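You operate a simulated robot arm through the tools that you are given. There is no shell and no other tool.

You run a simulated robot arm. Do the job below in one go: nothing can be reset, and whatever is moved stays where it is left.

## Task
Set up the grey dotted card, switch the beam on, centre the spot.
Fine: card in the blue frame and green key on before the red lever opens the shutter; green and white mirror knobs; leave the spot between the four big dots; no alarm; leave the laser's other knobs, levers, switches, buttons, caps, cards, lenses, key, plug, block, purple mirror and rail slider as they are.

Only the result counts: the job must be done as asked and must still hold three seconds after the hand-in. Knocking over, shifting, dropping, spilling or breaking anything else fails it. Lids that push on must go on centred and level and be pressed home; caps that screw on are set level and turned clockwise until they are tight.

## Robot
A 6-joint arm with a two-finger parallel gripper, fixed in place. Base frame: the origin is at the foot of the arm, x ahead of it, y to its left, z up. Units: m, degrees, N and s.
With the tool pointing down near the work surface it reaches from about 0.34 to 0.86 m from the base axis. Its first joint turns from -115.0 to 115.0 degrees. Payload 3.43 kg.
The TCP is the grasp point between the finger pads, 0.034 m short of the fingertips. In the tool frame z runs along the fingers and y along their closing line. The gripper opens to 0.128 m. The fingers are 0.024 m wide and 0.012 m thick; the gripper's body (0.048 by 0.13 m) begins 0.096 m behind the TCP.
Orientation is that of the tool frame in the base frame, as [roll, pitch, yaw] about the fixed x, y, z axes, in that order (R = Rz(yaw) Ry(pitch) Rx(roll)). With the fingers straight down and closing along the base's y, the tool's x points along the base's -x, its y along +y and its z along -z.

## Interface
- The arm moves only by the tool apply_moves. Its argument "series" is a list of rows, each an object (a shift or turn left out is 0, a gripper value left out holds the last) with "turn": the turn, a rotation vector about the tool's x, y, z in units of 6 degrees (1.0 is 6 degrees), a list of three; "travel": the shift along the tool's x, y, z in units of 50 mm (1.0 is 50 mm), a list of three; "gripper": the opening in per cent of the stroke, from 0 (shut) to 100 (fully open). In form: [{"turn": [rx, ry, rz], "travel": [tx, ty, tz], "gripper": gripper}, ...]. A call has 1 to 20 rows; each row shifts and turns the commanded pose from where the row before left it, along the tool's axes as they then stand. A call with a number of a shift or a turn outside -1 to 1 is refused whole. A row lasts 0.2 s, in which the tool goes at most 0.05 m and 8.6 degrees; a call with a longer step from one row to the next is refused whole, and so is a gripper value outside its range. A pose out of reach is approached as far as the arm can. The call stops where the force on the tool passes 40 N (or 10 N more than at its start, if that is more) or the arm is blocked; 0.2 s more then pass. Each finger travels about 0.108 m/s and halts on what it meets, pressing with about 45 N; the grip force reading is that of the motor and also rises with nothing between the fingers. The clock runs only during rows and for 0.2 s after the last one: add rows that do not move to give the fingers time. It gives the time, the measured TCP pose, the force on the tool (base axes), the opening and the grip force at its end, in the units of the frame above (readings bear some noise), with the torque about the TCP (base axes, N m) and any sound that the robot's microphone picked up, and new pictures: "pictures" is both (left out), scene, wrist or none.
- Cameras (640 x 400 px; columns grow to the right, rows downward): "scene" is fixed at [0.05, -0.4995, 1.701]; the picture's right is [0.87, -0.50, 0.00], its down [-0.20, -0.35, -0.91] and it looks along [0.45, 0.79, -0.41] (base axes); focal length 318 px, centre (320, 200). "wrist" rides on the gripper at [0.076, -0.011, -0.16] in the tool frame; the picture's right is [0.15, 0.99, 0.00], its down [-0.88, 0.13, -0.46] and it looks along [-0.45, 0.07, 0.89] (tool axes); focal length 234 px, centre (320, 200). There is no depth. A picture from a camera that has moved, and an enlarged one, comes with that camera's place and axes in the base frame and with its lens.
- lift_body(by): slides the trunk up (or, below 0, down) by that many m; the arm rides with it, the base frame stays. It gives what a move gives, with no picture.
- enlarge(camera, box): a new picture of the part [left, top, right, bottom] of that camera's present view, enlarged. The clock stands still meanwhile.
- hand_in(): hands the job in; it is judged then, once.

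Places have to be worked out from the pictures, the camera data and where the tool is seen. Open the gripper and draw the arm clear of the work before you hand the job in, unless the task says otherwise.

The tools are called as a command line: name --argument value ..., lists and objects as JSON in quotes. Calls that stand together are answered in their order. apply_moves: Moves the arm, as the interface text tells. Its arguments: {"type":"object","properties":{"series":{"type":"array","items":{"type":"object","properties":{"turn":{"type":"array","items":{"type":"number"}},"travel":{"type":"array","items":{"type":"number"}},"gripper":{"type":"number"}}}},"pictures":{"type":"string","enum":["both","scene","wrist","none"]}},"required":["series"]} The other tools are called the same way: lift_body (by) slides the trunk up or down; enlarge (camera, box) takes an enlarged picture of a part of a camera's view; hand_in () hands the job in.

At the start:

```text
time: 0.0
ee_pos: [0.241, 0.4174, 1.4453]
ee_rot: [-180.0, 0.0, -180.0]
contact_force: [0.0, 0.7, -0.6]
wrist_torque: [-0.01, 0.02, 0.02]
opening: 0.1281
finger_force: 0.2
trunk travel left (down, up): [-0.7, 0.09]
```

scene: 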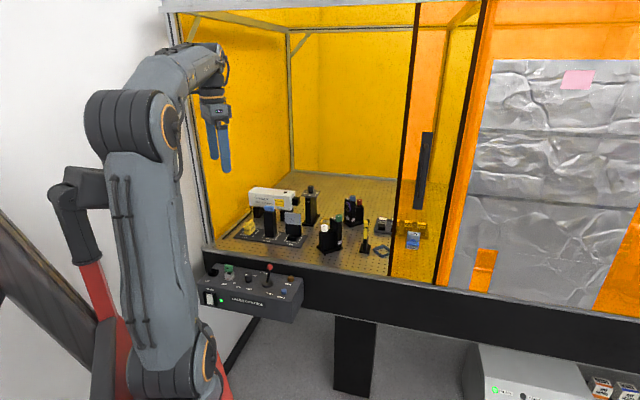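
wrist: 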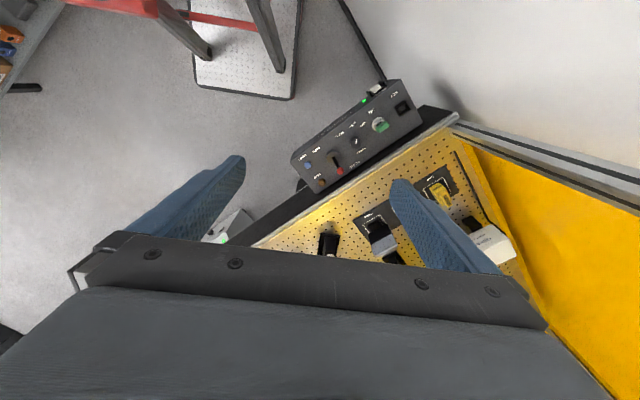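

I start by looking closer at the bench and the control box in the scene camera before moving anything.

enlarge --camera "scene" --box '[190, 170, 320, 320]'

enlarge --camera "scene" --box '[230, 170, 350, 260]'

enlarge --camera "scene" --box '[310, 180, 440, 265]'

enlarge --camera "wrist" --box '[270, 70, 530, 270]'

```text
2.67 times, centred on (255, 245) of scene
camera zoom: at [0.05, -0.4995, 1.701], right [0.87, -0.5, 0.0], down [-0.2, -0.35, -0.91], along [0.45, 0.79, -0.41], focal length 848 px, centre (493, 80)
```

zoom: 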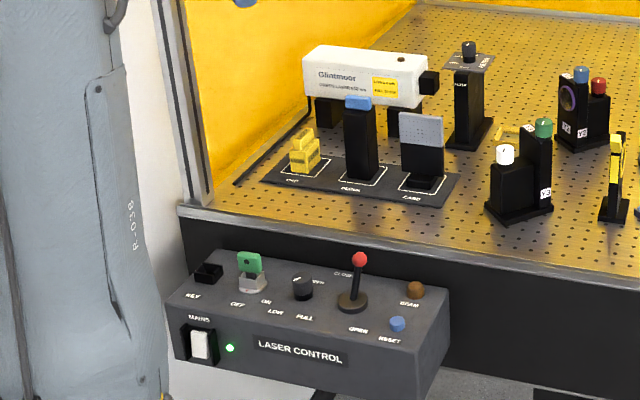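

```text
4.44 times, centred on (290, 215) of scene
camera zoom: at [0.05, -0.4995, 1.701], right [0.87, -0.5, 0.0], down [-0.2, -0.35, -0.91], along [0.45, 0.79, -0.41], focal length 1412 px, centre (453, 133)
```

zoom: 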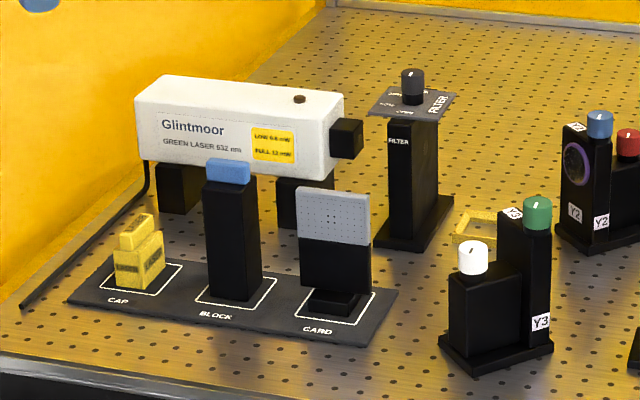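

```text
4.71 times, centred on (375, 222) of scene
camera zoom: at [0.05, -0.4995, 1.701], right [0.87, -0.5, 0.0], down [-0.2, -0.35, -0.91], along [0.45, 0.79, -0.41], focal length 1496 px, centre (61, 94)
```

zoom: 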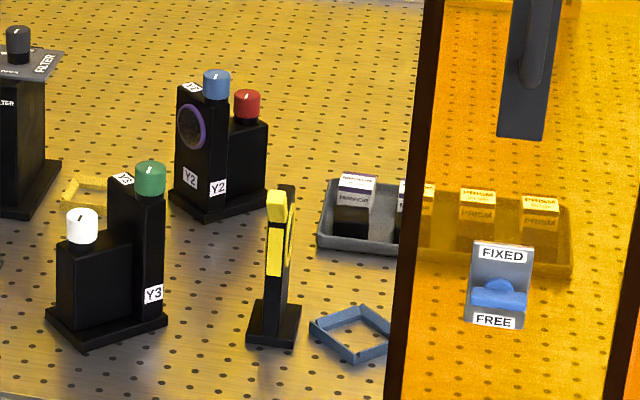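

```text
2.00 times, centred on (400, 170) of wrist
camera zoom: at [0.1631, 0.4033, 1.6059], right [-0.15, 0.99, 0.0], down [0.88, 0.13, 0.46], along [0.45, 0.07, -0.89], focal length 468 px, centre (160, 260)
```

zoom: 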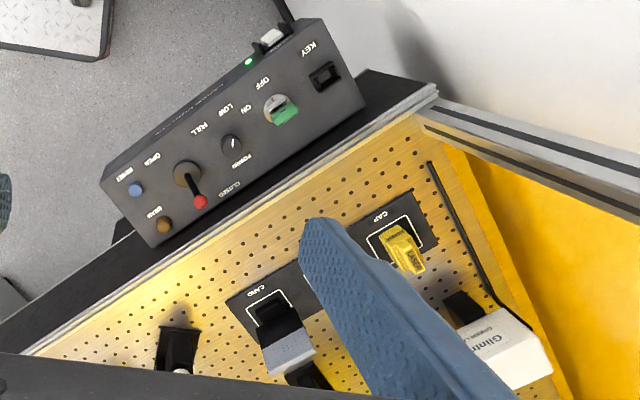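

From the two views, the bench top seems to sit near z≈0.93, with its front edge running at about -45° in the base frame. I turn the tool 45° so the wrist camera looks squarely into the enclosure.

apply_moves --series '[{"turn": [0, 0, -0.95]}, {"turn": [0, 0, -0.95]}, {"turn": [0, 0, -0.95]}, {"turn": [0, 0, -0.95]}, {"turn": [0, 0, -0.95]}, {"turn": [0, 0, -0.95]}, {"turn": [0, 0, -0.95]}, {"turn": [0, 0, -0.85]}, {}]' --pictures "both"

```text
time: 2.0
ee_pos: [0.2393, 0.4151, 1.4459]
ee_rot: [-180.0, 0.0, -134.9]
contact_force: [-0.1, 1.1, 0.4]
wrist_torque: [-0.02, 0.01, 0.01]
opening: 0.128
finger_force: 0.0
trunk travel left (down, up): [-0.7, 0.09]
camera wrist: at [0.1932, 0.3523, 1.6061], right [-0.8, 0.59, 0.0], down [0.53, 0.72, 0.46], along [0.27, 0.37, -0.89], focal length 234 px, centre (320, 200)
```

scene: 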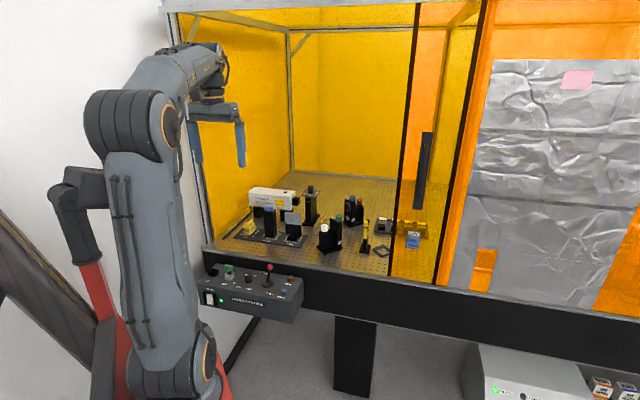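
wrist: 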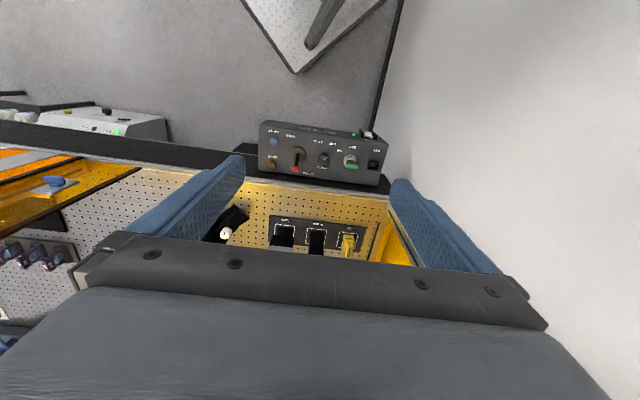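

The gripper body hides the far half of the wrist view, so I tilt the fingers forward by about 40° to see onto the bench.

apply_moves --series '[{"turn": [0, -0.95, 0]}, {"turn": [0, -0.95, 0]}, {"turn": [0, -0.95, 0]}, {"turn": [0, -0.95, 0]}, {"turn": [0, -0.95, 0]}, {"turn": [0, -0.95, 0]}, {"turn": [0, -0.95, 0]}, {}]' --pictures "both"

```text
time: 3.8
ee_pos: [0.244, 0.4272, 1.4466]
ee_rot: [-179.9, 39.9, -135.0]
contact_force: [0.3, -0.8, -0.1]
wrist_torque: [0.02, -0.01, 0.01]
opening: 0.128
finger_force: 0.1
out of reach, approached as far as the arm can: row 7
trunk travel left (down, up): [-0.7, 0.09]
camera wrist: at [0.1372, 0.3042, 1.5214], right [-0.78, 0.62, -0.09], down [0.18, 0.36, 0.91], along [0.6, 0.69, -0.39], focal length 234 px, centre (320, 200)
```

scene: 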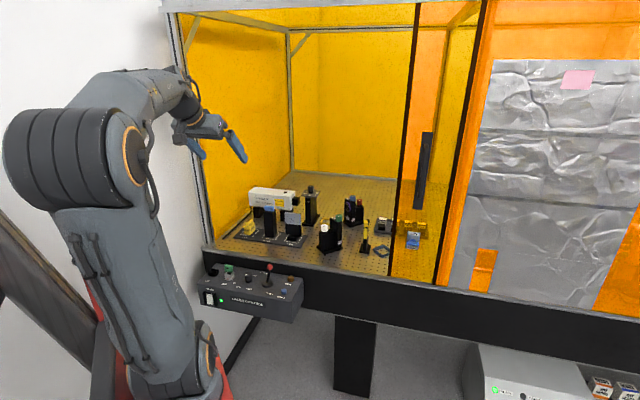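
wrist: 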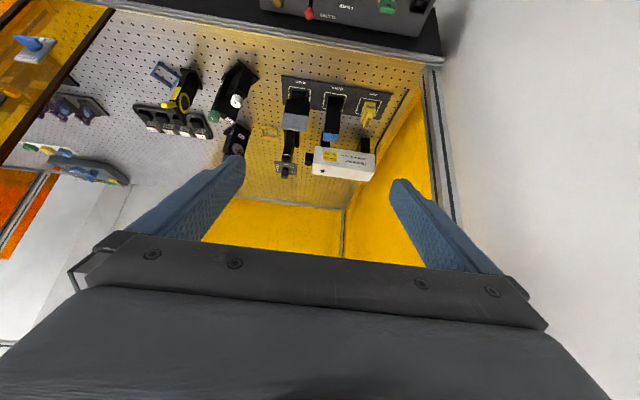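

The whole bench is now visible, upside down, in the wrist view. I enlarge several parts to identify the optics, the blue frame and the card.

enlarge --camera "wrist" --box '[120, 40, 320, 200]'

enlarge --camera "wrist" --box '[240, 60, 400, 190]'

enlarge --camera "wrist" --box '[140, 50, 270, 160]'

enlarge --camera "wrist" --box '[0, 0, 160, 200]'

```text
2.50 times, centred on (220, 120) of wrist
camera zoom: at [0.1372, 0.3042, 1.5214], right [-0.78, 0.62, -0.09], down [0.18, 0.36, 0.91], along [0.6, 0.69, -0.39], focal length 585 px, centre (570, 400)
```

zoom: 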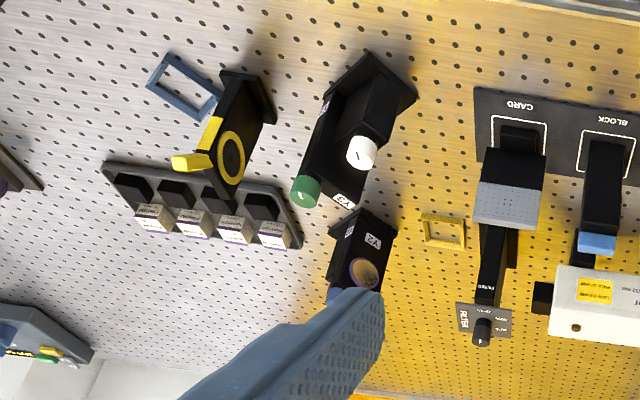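

```text
3.08 times, centred on (320, 125) of wrist
camera zoom: at [0.1372, 0.3042, 1.5214], right [-0.78, 0.62, -0.09], down [0.18, 0.36, 0.91], along [0.6, 0.69, -0.39], focal length 720 px, centre (320, 431)
```

zoom: 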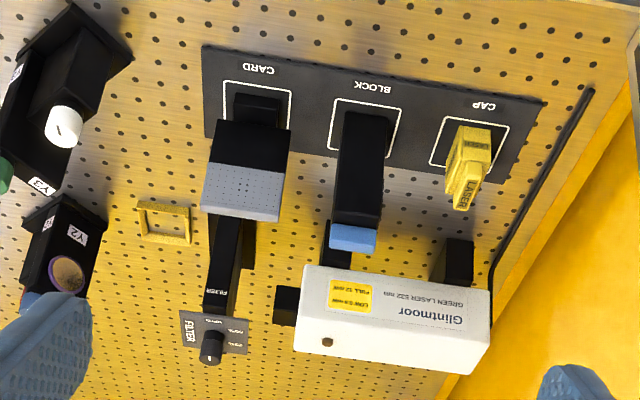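

```text
3.64 times, centred on (205, 105) of wrist
camera zoom: at [0.1372, 0.3042, 1.5214], right [-0.78, 0.62, -0.09], down [0.18, 0.36, 0.91], along [0.6, 0.69, -0.39], focal length 852 px, centre (738, 546)
```

zoom: 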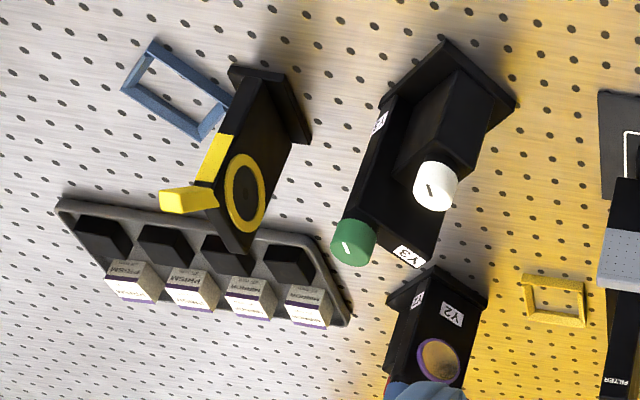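

```text
2.00 times, centred on (80, 100) of wrist
camera zoom: at [0.1372, 0.3042, 1.5214], right [-0.78, 0.62, -0.09], down [0.18, 0.36, 0.91], along [0.6, 0.69, -0.39], focal length 468 px, centre (800, 400)
```

zoom: 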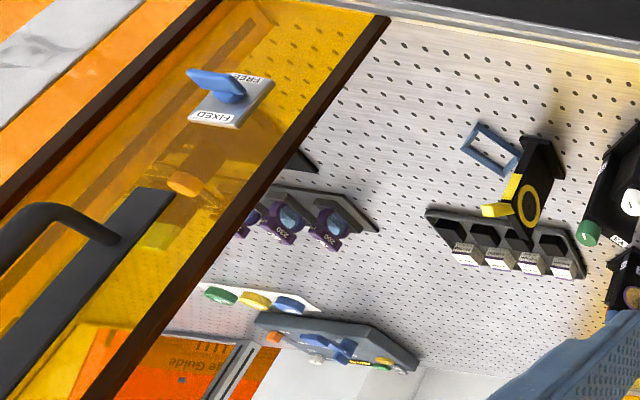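

The layout is now clear. The laser fires right through the filter to Y2, then to Y3 (green and white knobs), through the yellow iris, and on to the blue frame near (0.865, 0.372), which looks aligned with the base axes. I lower the trunk for a closer look and more forward reach.

lift_body --by -0.25

apply_moves --series '[{}]' --pictures "both"

```text
time: 6.4
ee_pos: [0.3082, 0.4277, 1.1968]
ee_rot: [-179.9, 39.7, -135.1]
contact_force: [-0.2, -0.3, -0.6]
wrist_torque: [0.0, 0.04, 0.0]
opening: 0.1281
finger_force: 0.1
trunk travel left (down, up): [-0.45, 0.34]
```

```text
time: 6.8
ee_pos: [0.3078, 0.4277, 1.1975]
ee_rot: [180.0, 39.7, -135.0]
contact_force: [-0.5, 0.8, -0.2]
wrist_torque: [0.0, -0.01, -0.04]
opening: 0.1282
finger_force: 0.1
trunk travel left (down, up): [-0.45, 0.34]
camera wrist: at [0.2005, 0.306, 1.272], right [-0.78, 0.62, -0.09], down [0.18, 0.37, 0.91], along [0.6, 0.69, -0.4], focal length 234 px, centre (320, 200)
```

scene: 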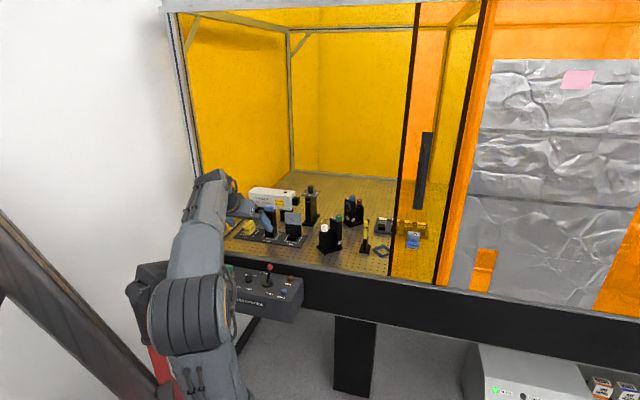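
wrist: 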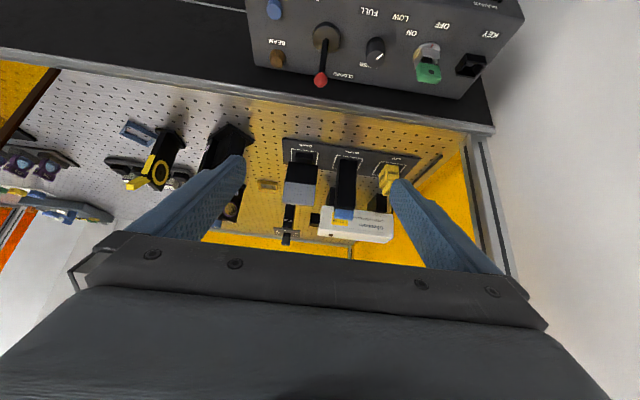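

The panel and bench are both in view now. I enlarge the panel's key, lever and labels, and then the card.

enlarge --camera "wrist" --box '[240, 0, 530, 110]'

enlarge --camera "wrist" --box '[260, 130, 430, 250]'

enlarge --camera "wrist" --box '[90, 100, 260, 220]'

enlarge --camera "scene" --box '[215, 250, 315, 330]'

```text
2.21 times, centred on (385, 55) of wrist
camera zoom: at [0.2005, 0.306, 1.272], right [-0.78, 0.62, -0.09], down [0.18, 0.37, 0.91], along [0.6, 0.69, -0.4], focal length 517 px, centre (177, 520)
```

zoom: 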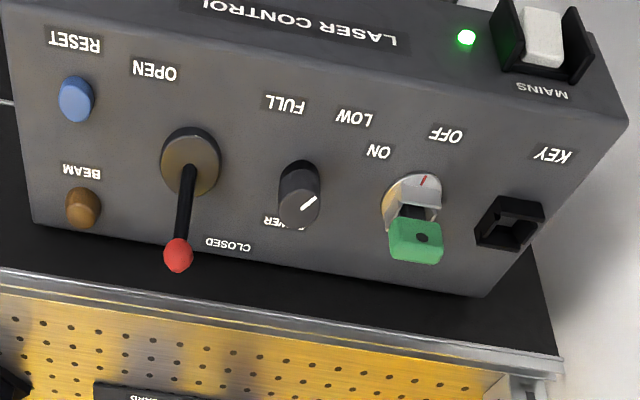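

```text
3.33 times, centred on (345, 190) of wrist
camera zoom: at [0.2005, 0.306, 1.272], right [-0.78, 0.62, -0.09], down [0.18, 0.37, 0.91], along [0.6, 0.69, -0.4], focal length 781 px, centre (237, 233)
```

zoom: 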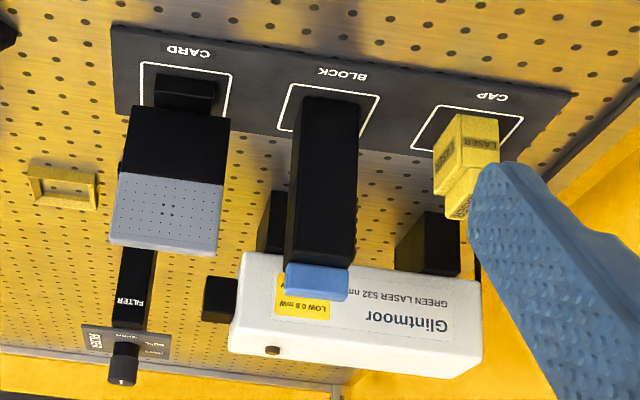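

```text
3.33 times, centred on (175, 160) of wrist
camera zoom: at [0.2005, 0.306, 1.272], right [-0.78, 0.62, -0.09], down [0.18, 0.37, 0.91], along [0.6, 0.69, -0.4], focal length 781 px, centre (803, 333)
```

zoom: 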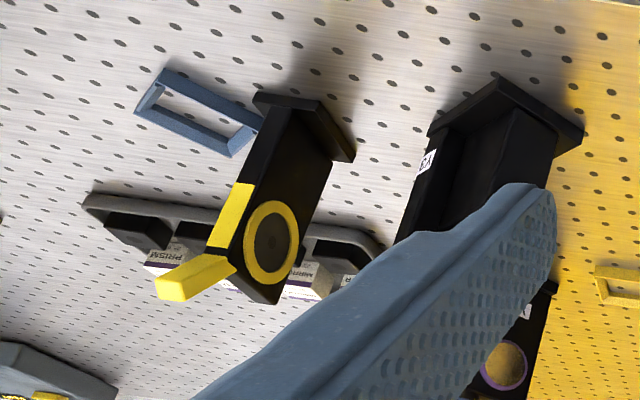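

```text
5.00 times, centred on (265, 290) of scene
camera zoom: at [0.05, -0.4995, 1.701], right [0.87, -0.5, 0.0], down [-0.2, -0.35, -0.91], along [0.45, 0.79, -0.41], focal length 1589 px, centre (595, -250)
```

zoom: 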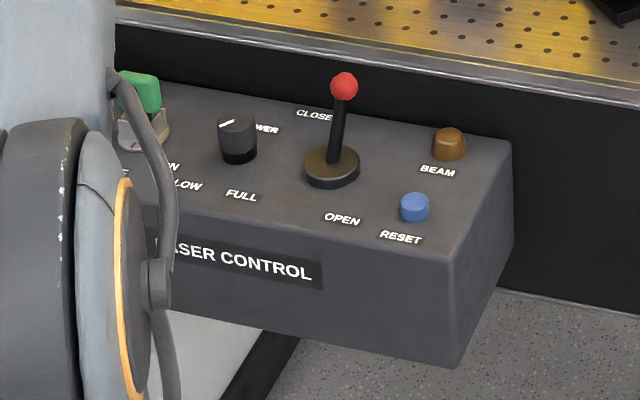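

The card plate is about 77 mm wide with its top near z≈1.063. It sits at roughly u≈0.888 into the bench, with a base about 46 mm wide protruding in front. I move the tilted tool in toward the card for a closer look, opening the fingers to about 0.10 m.

apply_moves --series '[{"travel": [-0.353, -0.0625, 0.553], "gripper": 80}, {"travel": [-0.353, -0.0625, 0.553]}, {"travel": [-0.353, -0.0625, 0.553]}, {"travel": [-0.353, -0.0625, 0.553]}, {"travel": [-0.353, -0.0625, 0.553]}, {"travel": [-0.353, -0.0625, 0.553]}, {"travel": [-0.353, -0.0625, 0.553]}, {"travel": [-0.353, -0.0625, 0.553]}, {}]' --pictures "both"

```text
time: 8.8
ee_pos: [0.5035, 0.5882, 1.1166]
ee_rot: [-179.9, 39.8, -135.0]
contact_force: [-0.5, 0.2, 0.0]
wrist_torque: [-0.04, 0.0, 0.03]
opening: 0.1026
finger_force: 0.1
trunk travel left (down, up): [-0.45, 0.34]
camera wrist: at [0.3967, 0.4657, 1.1907], right [-0.78, 0.62, -0.1], down [0.18, 0.37, 0.91], along [0.6, 0.69, -0.4], focal length 234 px, centre (320, 200)
```

scene: 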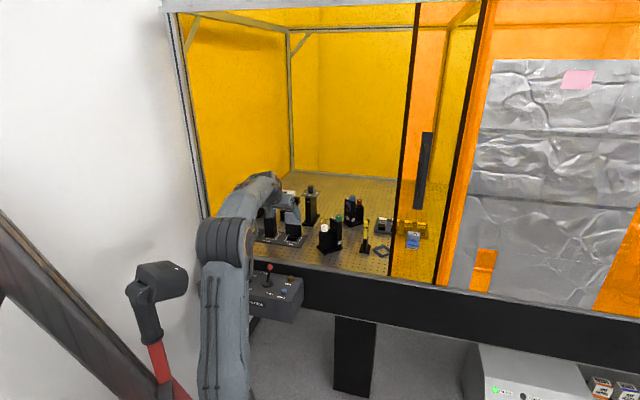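
wrist: 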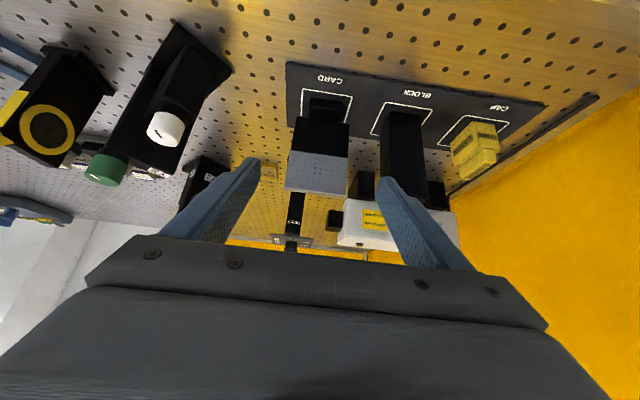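

The arm followed as commanded, and the TCP is now at u≈0.772, w≈-0.06, squarely in front of the card. I zoom in to measure the card.

enlarge --camera "wrist" --box '[260, 80, 400, 210]'

enlarge --camera "wrist" --box '[0, 0, 240, 200]'

```text
3.08 times, centred on (330, 145) of wrist
camera zoom: at [0.3967, 0.4657, 1.1907], right [-0.78, 0.62, -0.1], down [0.18, 0.37, 0.91], along [0.6, 0.69, -0.4], focal length 720 px, centre (289, 369)
```

zoom: 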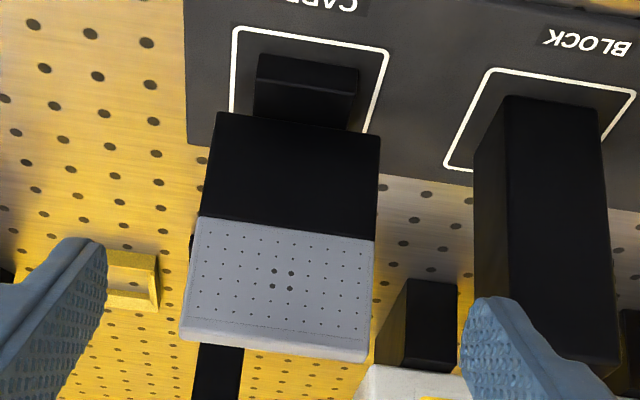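

```text
2.00 times, centred on (120, 100) of wrist
camera zoom: at [0.3967, 0.4657, 1.1907], right [-0.78, 0.62, -0.1], down [0.18, 0.37, 0.91], along [0.6, 0.69, -0.4], focal length 468 px, centre (720, 400)
```

zoom: 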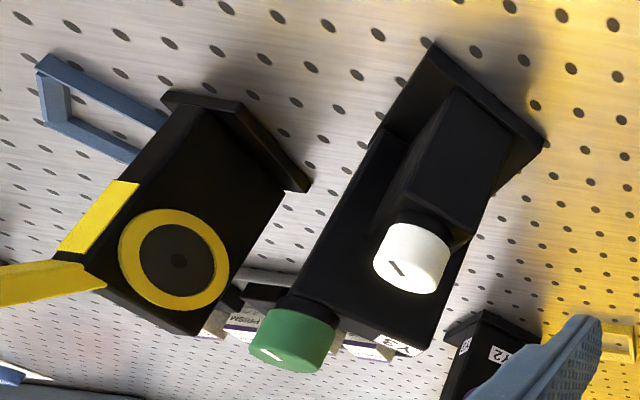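

The card measures about 77 mm wide, plate top z≈1.066 and plate at u≈0.878, with four big dots near z≈1.036 at w≈-0.061. Before grasping I test whether the arm can reach the blue frame. I back off and up, then turn the tool to azimuth 0° at 30° tilt.

apply_moves --series '[{"travel": [0, 0, -0.8]}, {"travel": [0, 0, -0.8]}, {"travel": [0, 0, -0.8]}, {"turn": [0, 0.8, 0]}, {"turn": [0, 0.83, 0]}, {"turn": [0.47, 0, 0.812]}, {"turn": [0.47, 0, 0.812]}, {"turn": [0.47, 0, 0.812]}, {"turn": [0.47, 0, 0.812]}, {"turn": [0.47, 0, 0.812]}, {"turn": [0.47, 0, 0.812]}, {"turn": [0.47, 0, 0.812]}, {"turn": [0.47, 0, 0.812]}, {}]' --pictures "scene"

```text
time: 11.8
ee_pos: [0.4481, 0.5331, 1.2089]
ee_rot: [-179.8, 30.0, 179.8]
contact_force: [0.1, 0.2, 0.0]
wrist_torque: [-0.03, 0.0, 0.02]
opening: 0.1024
finger_force: 0.2
trunk travel left (down, up): [-0.45, 0.34]
```

scene: 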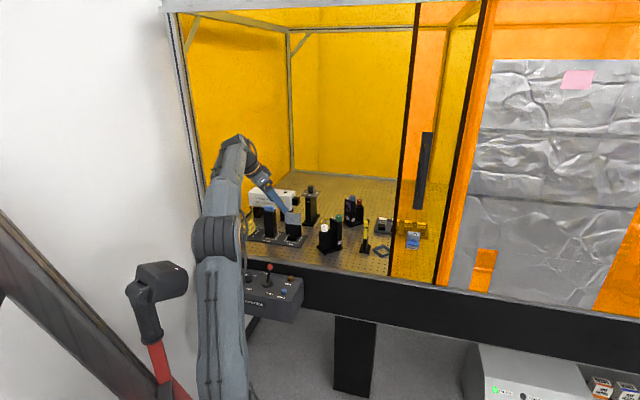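

The pose is as commanded, and the path over Y3 keeps the tips above z≈1.15. I carry on to above the blue frame to check reach and see it close up.

apply_moves --series '[{"travel": [-0.639, -0.322, 0.461]}, {"travel": [-0.639, -0.322, 0.461]}, {"travel": [-0.639, -0.322, 0.461]}, {"travel": [-0.639, -0.322, 0.461]}, {"travel": [-0.639, -0.322, 0.461]}, {"travel": [-0.639, -0.322, 0.461]}, {"travel": [-0.639, -0.322, 0.461]}, {"travel": [-0.639, -0.322, 0.461]}, {}]' --pictures "both"

```text
time: 13.8
ee_pos: [0.7592, 0.404, 1.176]
ee_rot: [-179.9, 30.0, -180.0]
contact_force: [0.1, -0.3, -0.3]
wrist_torque: [0.0, 0.01, -0.02]
opening: 0.1023
finger_force: 0.0
trunk travel left (down, up): [-0.45, 0.34]
camera wrist: at [0.6127, 0.3921, 1.2782], right [-0.13, 0.99, -0.08], down [0.53, 0.13, 0.83], along [0.84, 0.06, -0.55], focal length 234 px, centre (320, 200)
```

scene: 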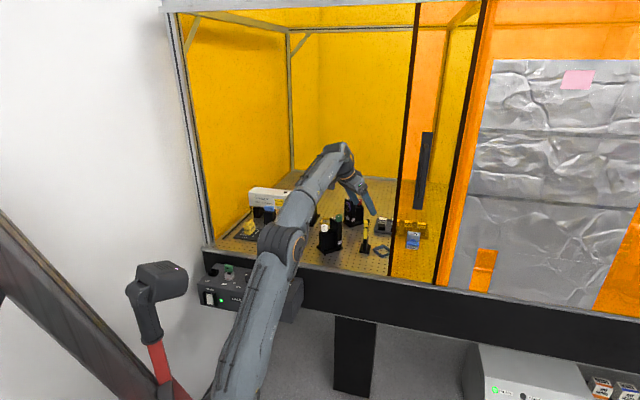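
wrist: 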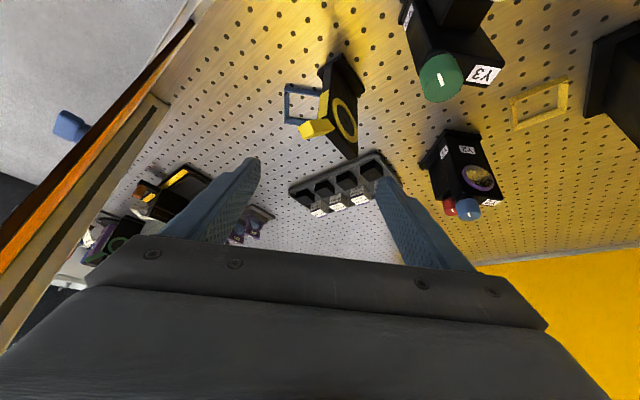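

Reach is fine so far. I zoom in on the blue frame and iris from here.

enlarge --camera "wrist" --box '[260, 50, 380, 170]'

enlarge --camera "wrist" --box '[390, 0, 590, 230]'

```text
3.33 times, centred on (320, 110) of wrist
camera zoom: at [0.6127, 0.3921, 1.2782], right [-0.13, 0.99, -0.08], down [0.53, 0.13, 0.83], along [0.84, 0.06, -0.55], focal length 781 px, centre (320, 500)
```

zoom: 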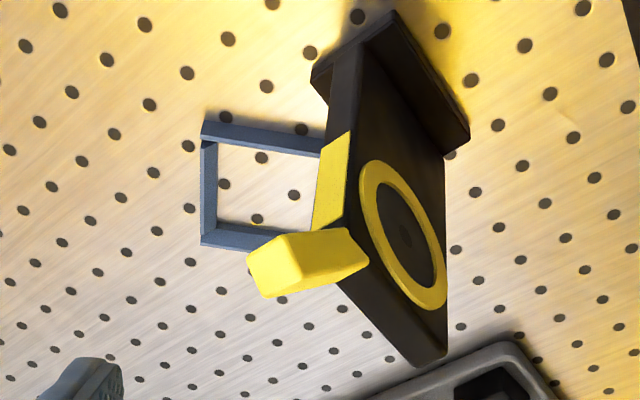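

```text
1.74 times, centred on (490, 115) of wrist
camera zoom: at [0.6127, 0.3921, 1.2782], right [-0.13, 0.99, -0.08], down [0.53, 0.13, 0.83], along [0.84, 0.06, -0.55], focal length 407 px, centre (24, 348)
```

zoom: 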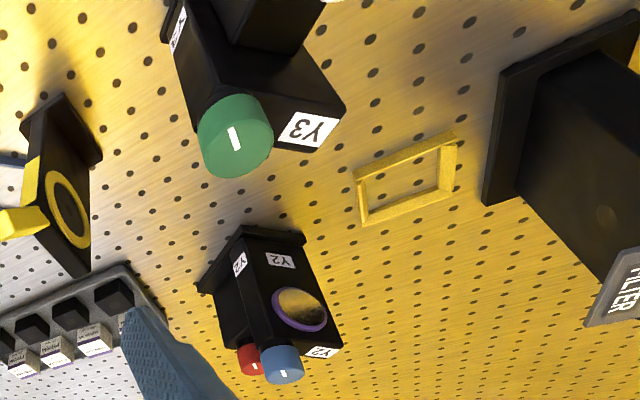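

The frame measures about 62 mm outside and 53 mm inside, aligned with the base axes and centred near (0.865, 0.371). I test reach directly over it at z≈1.17, then 1.12.

apply_moves --series '[{"travel": [-0.598, -0.22, 0.391]}, {"travel": [-0.598, -0.22, 0.391]}, {"travel": [-0.598, -0.22, 0.391]}, {"travel": [0.25, 0, 0.433]}, {"travel": [0.25, 0, 0.433]}, {}]' --pictures "wrist"

enlarge --camera "wrist" --box '[220, 0, 420, 160]'

```text
time: 15.2
ee_pos: [0.8426, 0.3593, 1.1052]
ee_rot: [-179.9, 30.1, -180.0]
contact_force: [0.2, 0.1, -0.5]
wrist_torque: [0.02, -0.04, 0.01]
opening: 0.1026
finger_force: 0.1
out of reach, approached as far as the arm can: row 2, 3
trunk travel left (down, up): [-0.45, 0.34]
camera wrist: at [0.6961, 0.3476, 1.2068], right [-0.13, 0.99, -0.08], down [0.53, 0.13, 0.84], along [0.84, 0.06, -0.54], focal length 234 px, centre (320, 200)
```

wrist: 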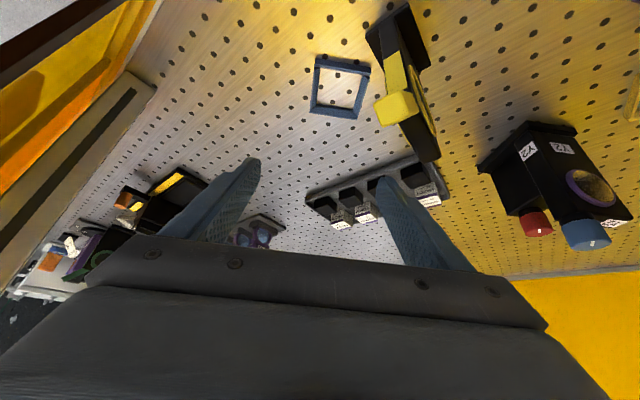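

```text
2.50 times, centred on (320, 80) of wrist
camera zoom: at [0.6961, 0.3476, 1.2068], right [-0.13, 0.99, -0.08], down [0.53, 0.13, 0.84], along [0.84, 0.06, -0.54], focal length 585 px, centre (320, 500)
```

zoom: 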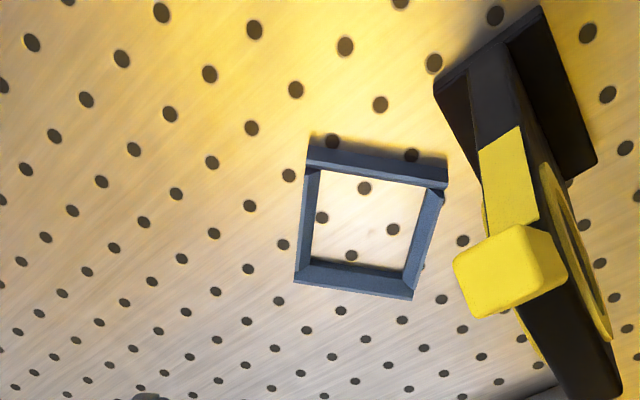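

At z≈1.17 this pose was just out of reach, and at 1.105 it still fell short in x, so the shoulder is too low. I raise the trunk 0.12 m and see how the pose shifts.

lift_body --by 0.12

```text
time: 16.7
ee_pos: [0.8439, 0.3583, 1.2238]
ee_rot: [-179.8, 30.2, 180.0]
contact_force: [0.5, 0.3, 0.1]
wrist_torque: [-0.02, -0.02, -0.01]
opening: 0.1025
finger_force: 0.1
trunk travel left (down, up): [-0.57, 0.22]
```

The lift is purely vertical. With the shoulder higher, I retry the placement pose at (0.866, 0.371), down to z≈1.06.

apply_moves --series '[{"travel": [0.22, 0.085, 0.674]}, {"travel": [0.22, 0.085, 0.674]}, {"travel": [0.22, 0.085, 0.674]}, {"travel": [0.25, 0, 0.433]}, {"travel": [0.25, 0, 0.433]}, {}]' --pictures "both"

```text
time: 18.1
ee_pos: [0.8667, 0.3697, 1.0688]
ee_rot: [-179.8, 30.1, -180.0]
contact_force: [-0.5, -0.3, -0.8]
wrist_torque: [0.01, 0.03, -0.01]
opening: 0.1024
finger_force: 0.0
trunk travel left (down, up): [-0.57, 0.22]
camera wrist: at [0.7196, 0.3579, 1.1702], right [-0.13, 0.99, -0.08], down [0.53, 0.13, 0.84], along [0.84, 0.06, -0.54], focal length 234 px, centre (320, 200)
```

scene: 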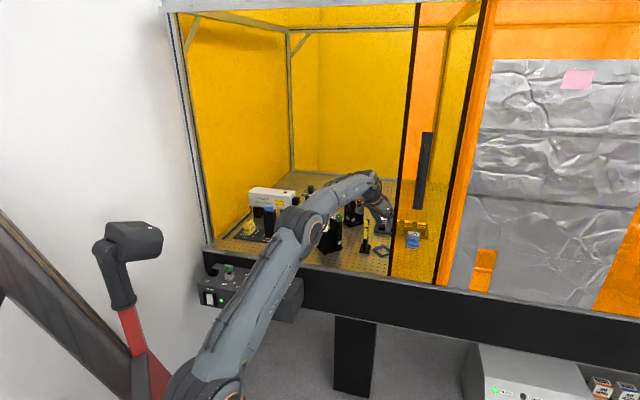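
wrist: 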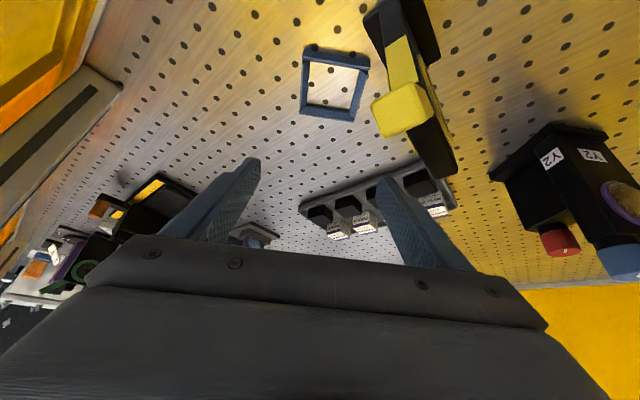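

The placement pose is reachable with the trunk here. I go back up and over to above the card, rotating back to azimuth 45°.

apply_moves --series '[{"travel": [0, 0, -0.75]}, {"travel": [0, 0, -0.75]}, {"travel": [0, 0, -0.75]}, {"travel": [0, 0, -0.75]}, {"travel": [0.5215, 0.6685, -0.301]}, {"travel": [0.5215, 0.6685, -0.301]}, {"travel": [0.5215, 0.6685, -0.301]}, {"travel": [0.5215, 0.6685, -0.301]}, {"travel": [0.5215, 0.6685, -0.301]}, {"travel": [0.5215, 0.6685, -0.301]}, {"travel": [0.5215, 0.6685, -0.301]}, {"travel": [0.5215, 0.6685, -0.301]}, {}]' --pictures "none"

apply_moves --series '[{"turn": [-0.47, 0, -0.812]}, {"turn": [-0.47, 0, -0.812]}, {"turn": [-0.47, 0, -0.812]}, {"turn": [-0.47, 0, -0.812]}, {"turn": [-0.47, 0, -0.812]}, {"turn": [-0.47, 0, -0.812]}, {"turn": [-0.47, 0, -0.812]}, {"turn": [-0.47, 0, -0.812]}, {}]' --pictures "wrist"

enlarge --camera "wrist" --box '[240, 60, 400, 200]'

```text
time: 20.9
ee_pos: [0.5493, 0.6397, 1.2003]
ee_rot: [-179.7, 30.1, -180.0]
contact_force: [0.6, -0.4, 0.6]
wrist_torque: [0.0, -0.01, -0.02]
opening: 0.1024
finger_force: 0.1
trunk travel left (down, up): [-0.57, 0.22]
```

```text
time: 22.9
ee_pos: [0.5501, 0.6384, 1.1978]
ee_rot: [-179.9, 30.0, -135.0]
contact_force: [0.1, 0.3, -0.3]
wrist_torque: [0.01, 0.02, -0.04]
opening: 0.1023
finger_force: 0.1
trunk travel left (down, up): [-0.57, 0.22]
camera wrist: at [0.4543, 0.5273, 1.2998], right [-0.79, 0.61, -0.07], down [0.29, 0.47, 0.83], along [0.54, 0.64, -0.55], focal length 234 px, centre (320, 200)
```

wrist: 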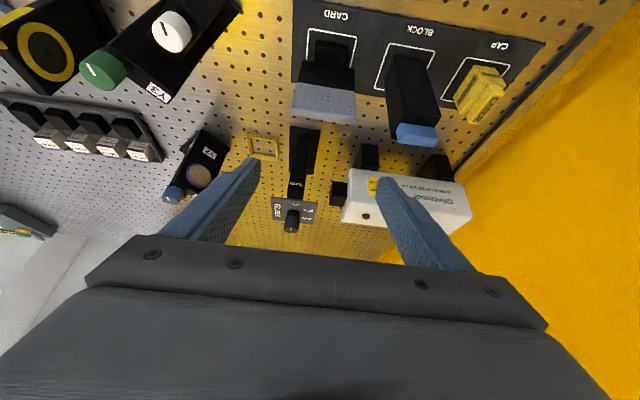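

```text
2.86 times, centred on (320, 130) of wrist
camera zoom: at [0.4543, 0.5273, 1.2998], right [-0.79, 0.61, -0.07], down [0.29, 0.47, 0.83], along [0.54, 0.64, -0.55], focal length 669 px, centre (320, 400)
```

zoom: 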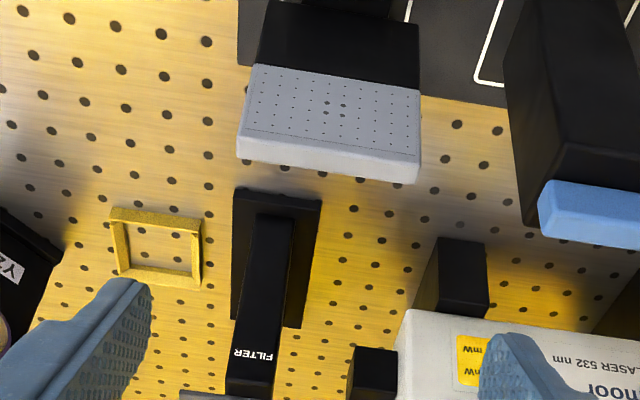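

I zoom in more tightly on the card's top edge and on its base to fix its exact position before descending.

enlarge --camera "wrist" --box '[285, 75, 360, 130]'

enlarge --camera "wrist" --box '[285, 20, 365, 80]'

```text
7.27 times, centred on (322, 102) of wrist
camera zoom: at [0.4543, 0.5273, 1.2998], right [-0.79, 0.61, -0.07], down [0.29, 0.47, 0.83], along [0.54, 0.64, -0.55], focal length 1703 px, centre (302, 909)
```

zoom: 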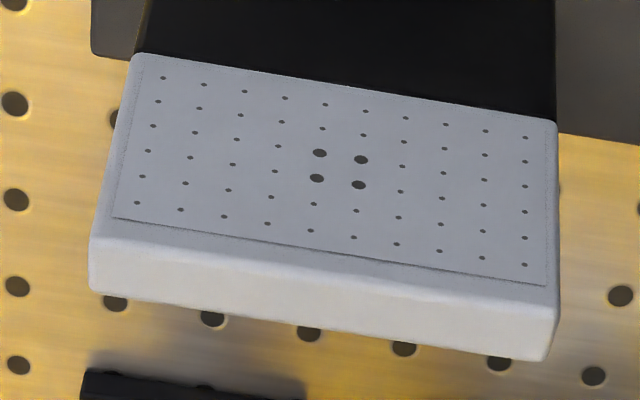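

```text
6.67 times, centred on (325, 50) of wrist
camera zoom: at [0.4543, 0.5273, 1.2998], right [-0.79, 0.61, -0.07], down [0.29, 0.47, 0.83], along [0.54, 0.64, -0.55], focal length 1561 px, centre (287, 1200)
```

zoom: 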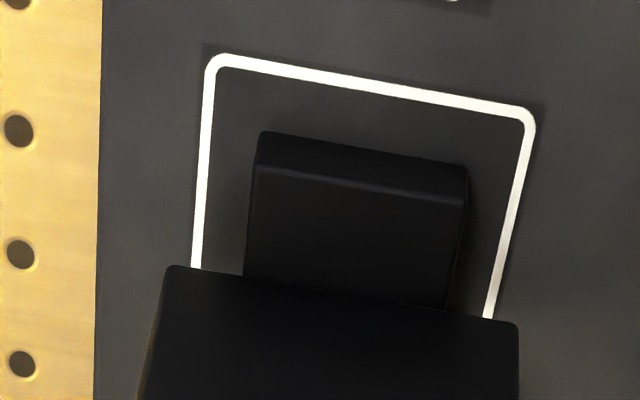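

The card plate spans v≈0.023–0.0995 (centre w≈-0.061), its centre plane is at u≈0.877 and its top at z≈1.058. I lower the open fingers on either side of the plate to TCP z≈1.045.

apply_moves --series '[{"travel": [-0.019, -0.012, 0.679]}, {"travel": [-0.019, -0.012, 0.679]}, {"travel": [0.2375, 0, 0.411]}, {"travel": [0.2375, 0, 0.411]}, {"travel": [0.2375, 0, 0.411]}, {"travel": [0.2375, 0, 0.411]}, {}]' --pictures "both"

enlarge --camera "wrist" --box '[180, 30, 440, 240]'

enlarge --camera "scene" --box '[240, 160, 340, 260]'

```text
time: 24.5
ee_pos: [0.575, 0.663, 1.0451]
ee_rot: [-179.9, 30.0, -135.0]
contact_force: [0.2, -0.8, -0.1]
wrist_torque: [-0.03, 0.03, 0.01]
opening: 0.1023
finger_force: 0.1
trunk travel left (down, up): [-0.57, 0.22]
camera wrist: at [0.4792, 0.5508, 1.1463], right [-0.79, 0.61, -0.07], down [0.29, 0.47, 0.83], along [0.54, 0.64, -0.55], focal length 234 px, centre (320, 200)
```

scene: 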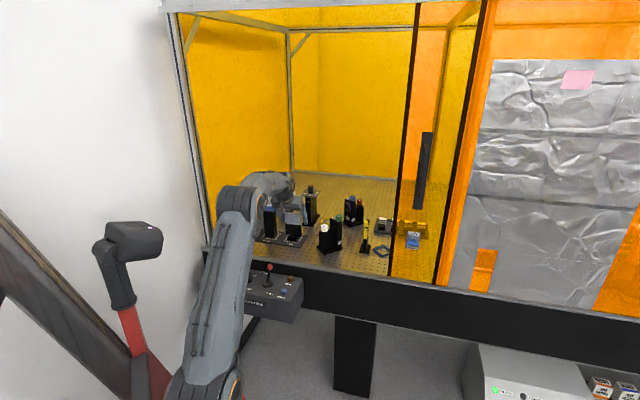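
wrist: 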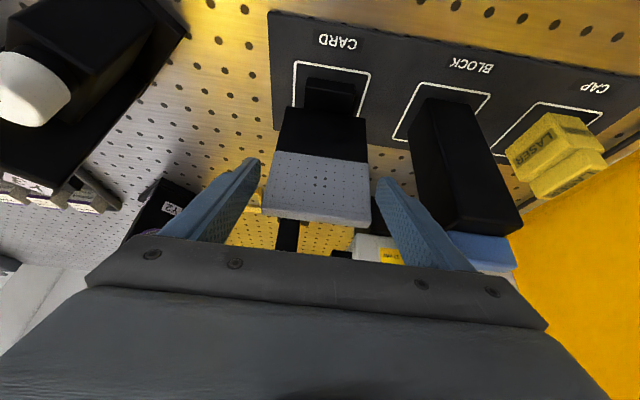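

```text
1.90 times, centred on (310, 135) of wrist
camera zoom: at [0.4792, 0.5508, 1.1463], right [-0.79, 0.61, -0.07], down [0.29, 0.47, 0.83], along [0.54, 0.64, -0.55], focal length 446 px, centre (339, 324)
```

zoom: 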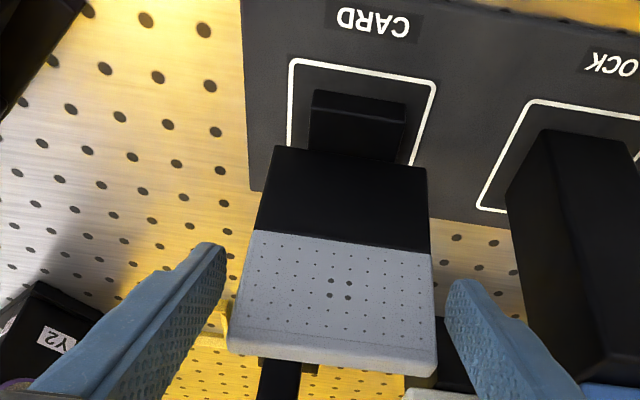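

```text
4.00 times, centred on (290, 210) of scene
camera zoom: at [0.05, -0.4995, 1.701], right [0.87, -0.5, 0.0], down [-0.2, -0.35, -0.91], along [0.45, 0.79, -0.41], focal length 1271 px, centre (440, 160)
```

zoom: 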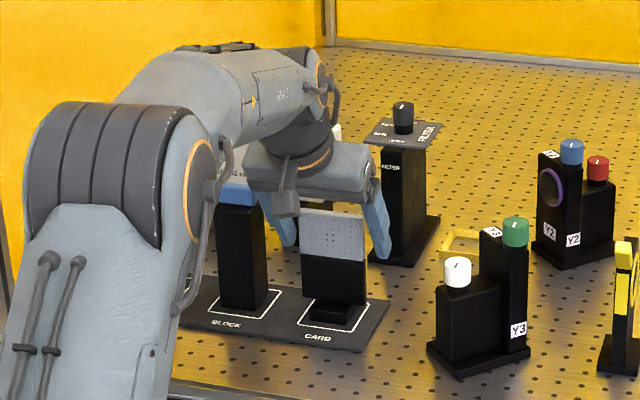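

The fingers straddle the plate, and scene and wrist views agree. I close the gripper on the card's side edges.

apply_moves --series '[{"gripper": 50}, {"gripper": 50}, {"gripper": 50}, {"gripper": 50}]' --pictures "wrist"

enlarge --camera "wrist" --box '[180, 30, 440, 240]'

```text
time: 25.5
ee_pos: [0.5758, 0.663, 1.0451]
ee_rot: [-180.0, 30.0, -135.0]
contact_force: [0.4, 0.5, 0.2]
wrist_torque: [0.03, -0.09, -0.05]
opening: 0.0754
finger_force: 44.4
trunk travel left (down, up): [-0.57, 0.22]
camera wrist: at [0.4793, 0.5508, 1.1465], right [-0.79, 0.61, -0.07], down [0.29, 0.47, 0.83], along [0.54, 0.64, -0.55], focal length 234 px, centre (320, 200)
```

wrist: 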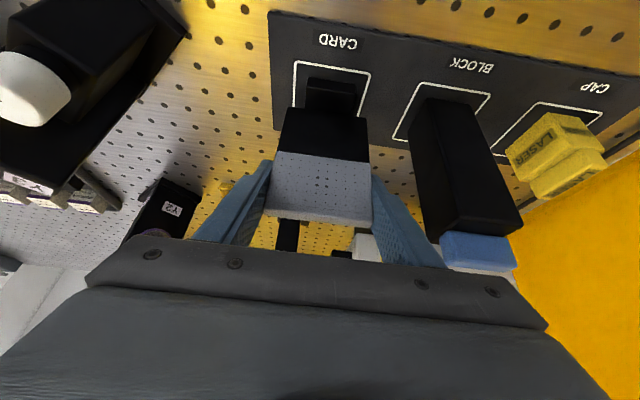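

```text
1.90 times, centred on (310, 135) of wrist
camera zoom: at [0.4793, 0.5508, 1.1465], right [-0.79, 0.61, -0.07], down [0.29, 0.47, 0.83], along [0.54, 0.64, -0.55], focal length 446 px, centre (339, 324)
```

zoom: 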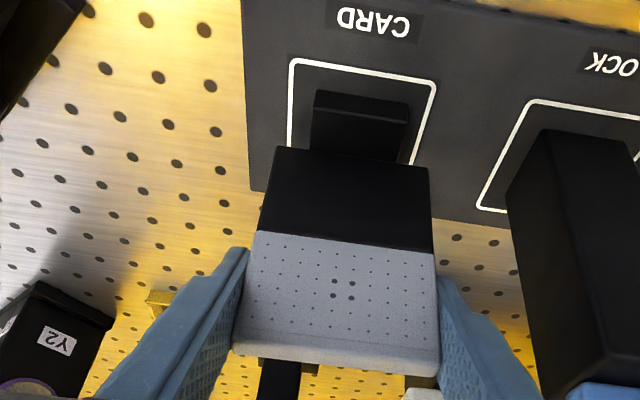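

The card is gripped (opening 0.0754 m, 44 N). I lift it 20 mm with the arm and check that it stays level in the fingers.

apply_moves --series '[{"travel": [-0.1, 0, -0.173]}, {"travel": [-0.1, 0, -0.173]}, {}]' --pictures "both"

enlarge --camera "scene" --box '[240, 160, 340, 260]'

enlarge --camera "wrist" --box '[180, 30, 440, 240]'

```text
time: 26.3
ee_pos: [0.5761, 0.6634, 1.0655]
ee_rot: [-179.9, 29.8, -135.0]
contact_force: [-0.3, -0.7, -1.5]
wrist_torque: [0.0, 0.01, 0.02]
opening: 0.0759
finger_force: 45.1
trunk travel left (down, up): [-0.57, 0.22]
camera wrist: at [0.4796, 0.5519, 1.1661], right [-0.79, 0.61, -0.07], down [0.29, 0.47, 0.83], along [0.54, 0.64, -0.55], focal length 234 px, centre (320, 200)
```

scene: 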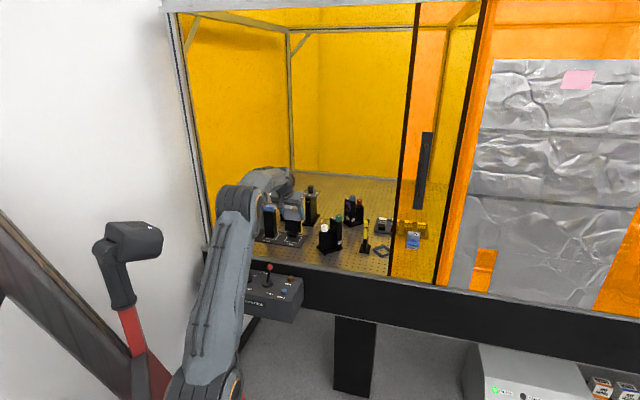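
wrist: 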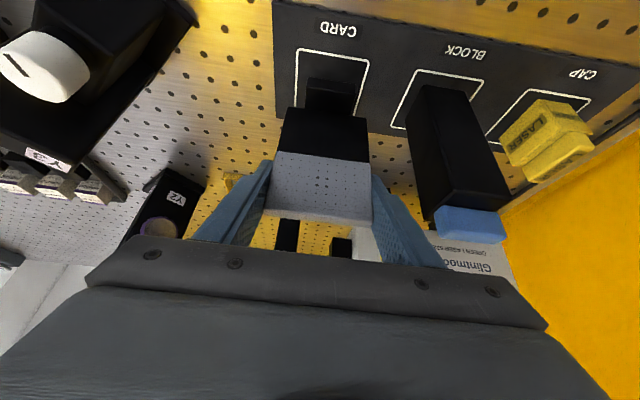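

```text
4.00 times, centred on (290, 210) of scene
camera zoom: at [0.05, -0.4995, 1.701], right [0.87, -0.5, 0.0], down [-0.2, -0.35, -0.91], along [0.45, 0.79, -0.41], focal length 1271 px, centre (440, 160)
```

zoom: 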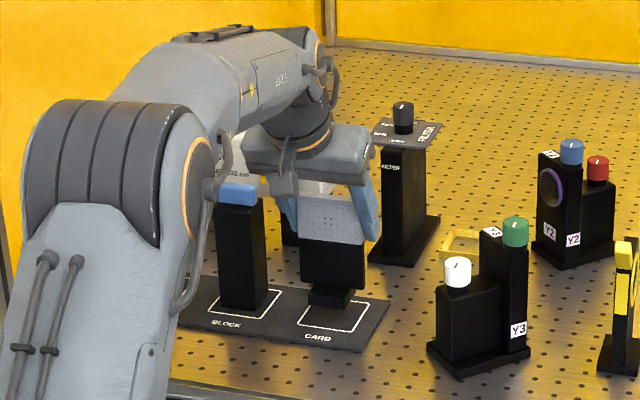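

```text
1.90 times, centred on (310, 135) of wrist
camera zoom: at [0.4796, 0.5519, 1.1661], right [-0.79, 0.61, -0.07], down [0.29, 0.47, 0.83], along [0.54, 0.64, -0.55], focal length 446 px, centre (339, 324)
```

zoom: 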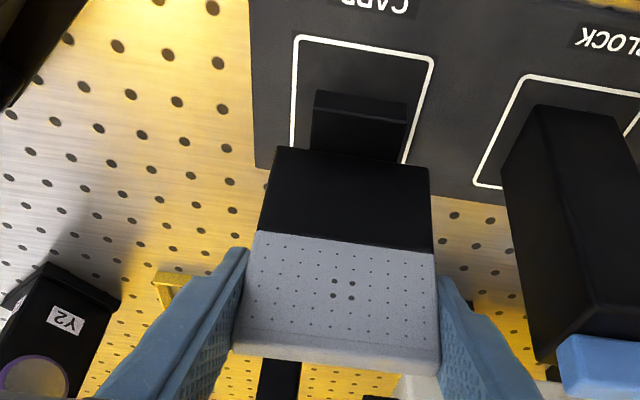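

The card came up level without slipping. I raise the trunk 0.2 m so its base clears all the optics, then carry it across.

lift_body --by 0.2

apply_moves --series '[{"turn": [0.47, 0, 0.812]}, {"turn": [0.47, 0, 0.812]}, {"turn": [0.47, 0, 0.812]}, {"turn": [0.47, 0, 0.812]}, {"turn": [0.47, 0, 0.812]}, {"turn": [0.47, 0, 0.812]}, {"turn": [0.47, 0, 0.812]}, {"turn": [0.47, 0, 0.812]}, {}]' --pictures "scene"

```text
time: 28.4
ee_pos: [0.5762, 0.6634, 1.2643]
ee_rot: [-179.8, 30.0, -135.0]
contact_force: [-0.3, -0.4, -0.9]
wrist_torque: [-0.01, 0.01, 0.0]
opening: 0.0756
finger_force: 44.7
trunk travel left (down, up): [-0.77, 0.02]
```

```text
time: 30.4
ee_pos: [0.5757, 0.6631, 1.2648]
ee_rot: [-179.7, 30.1, 179.9]
contact_force: [-0.4, 0.7, 0.4]
wrist_torque: [-0.01, -0.02, -0.01]
opening: 0.0639
finger_force: 0.0
trunk travel left (down, up): [-0.77, 0.02]
```

scene: 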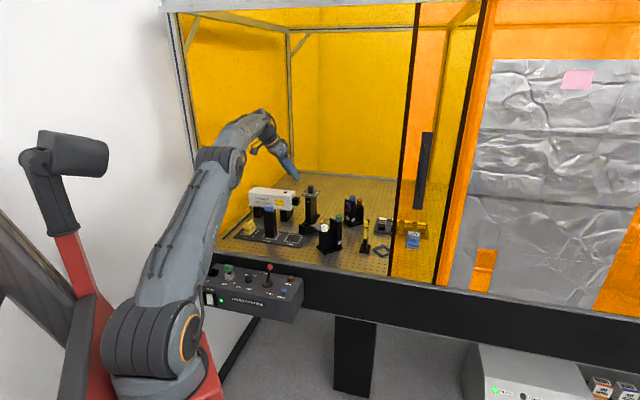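

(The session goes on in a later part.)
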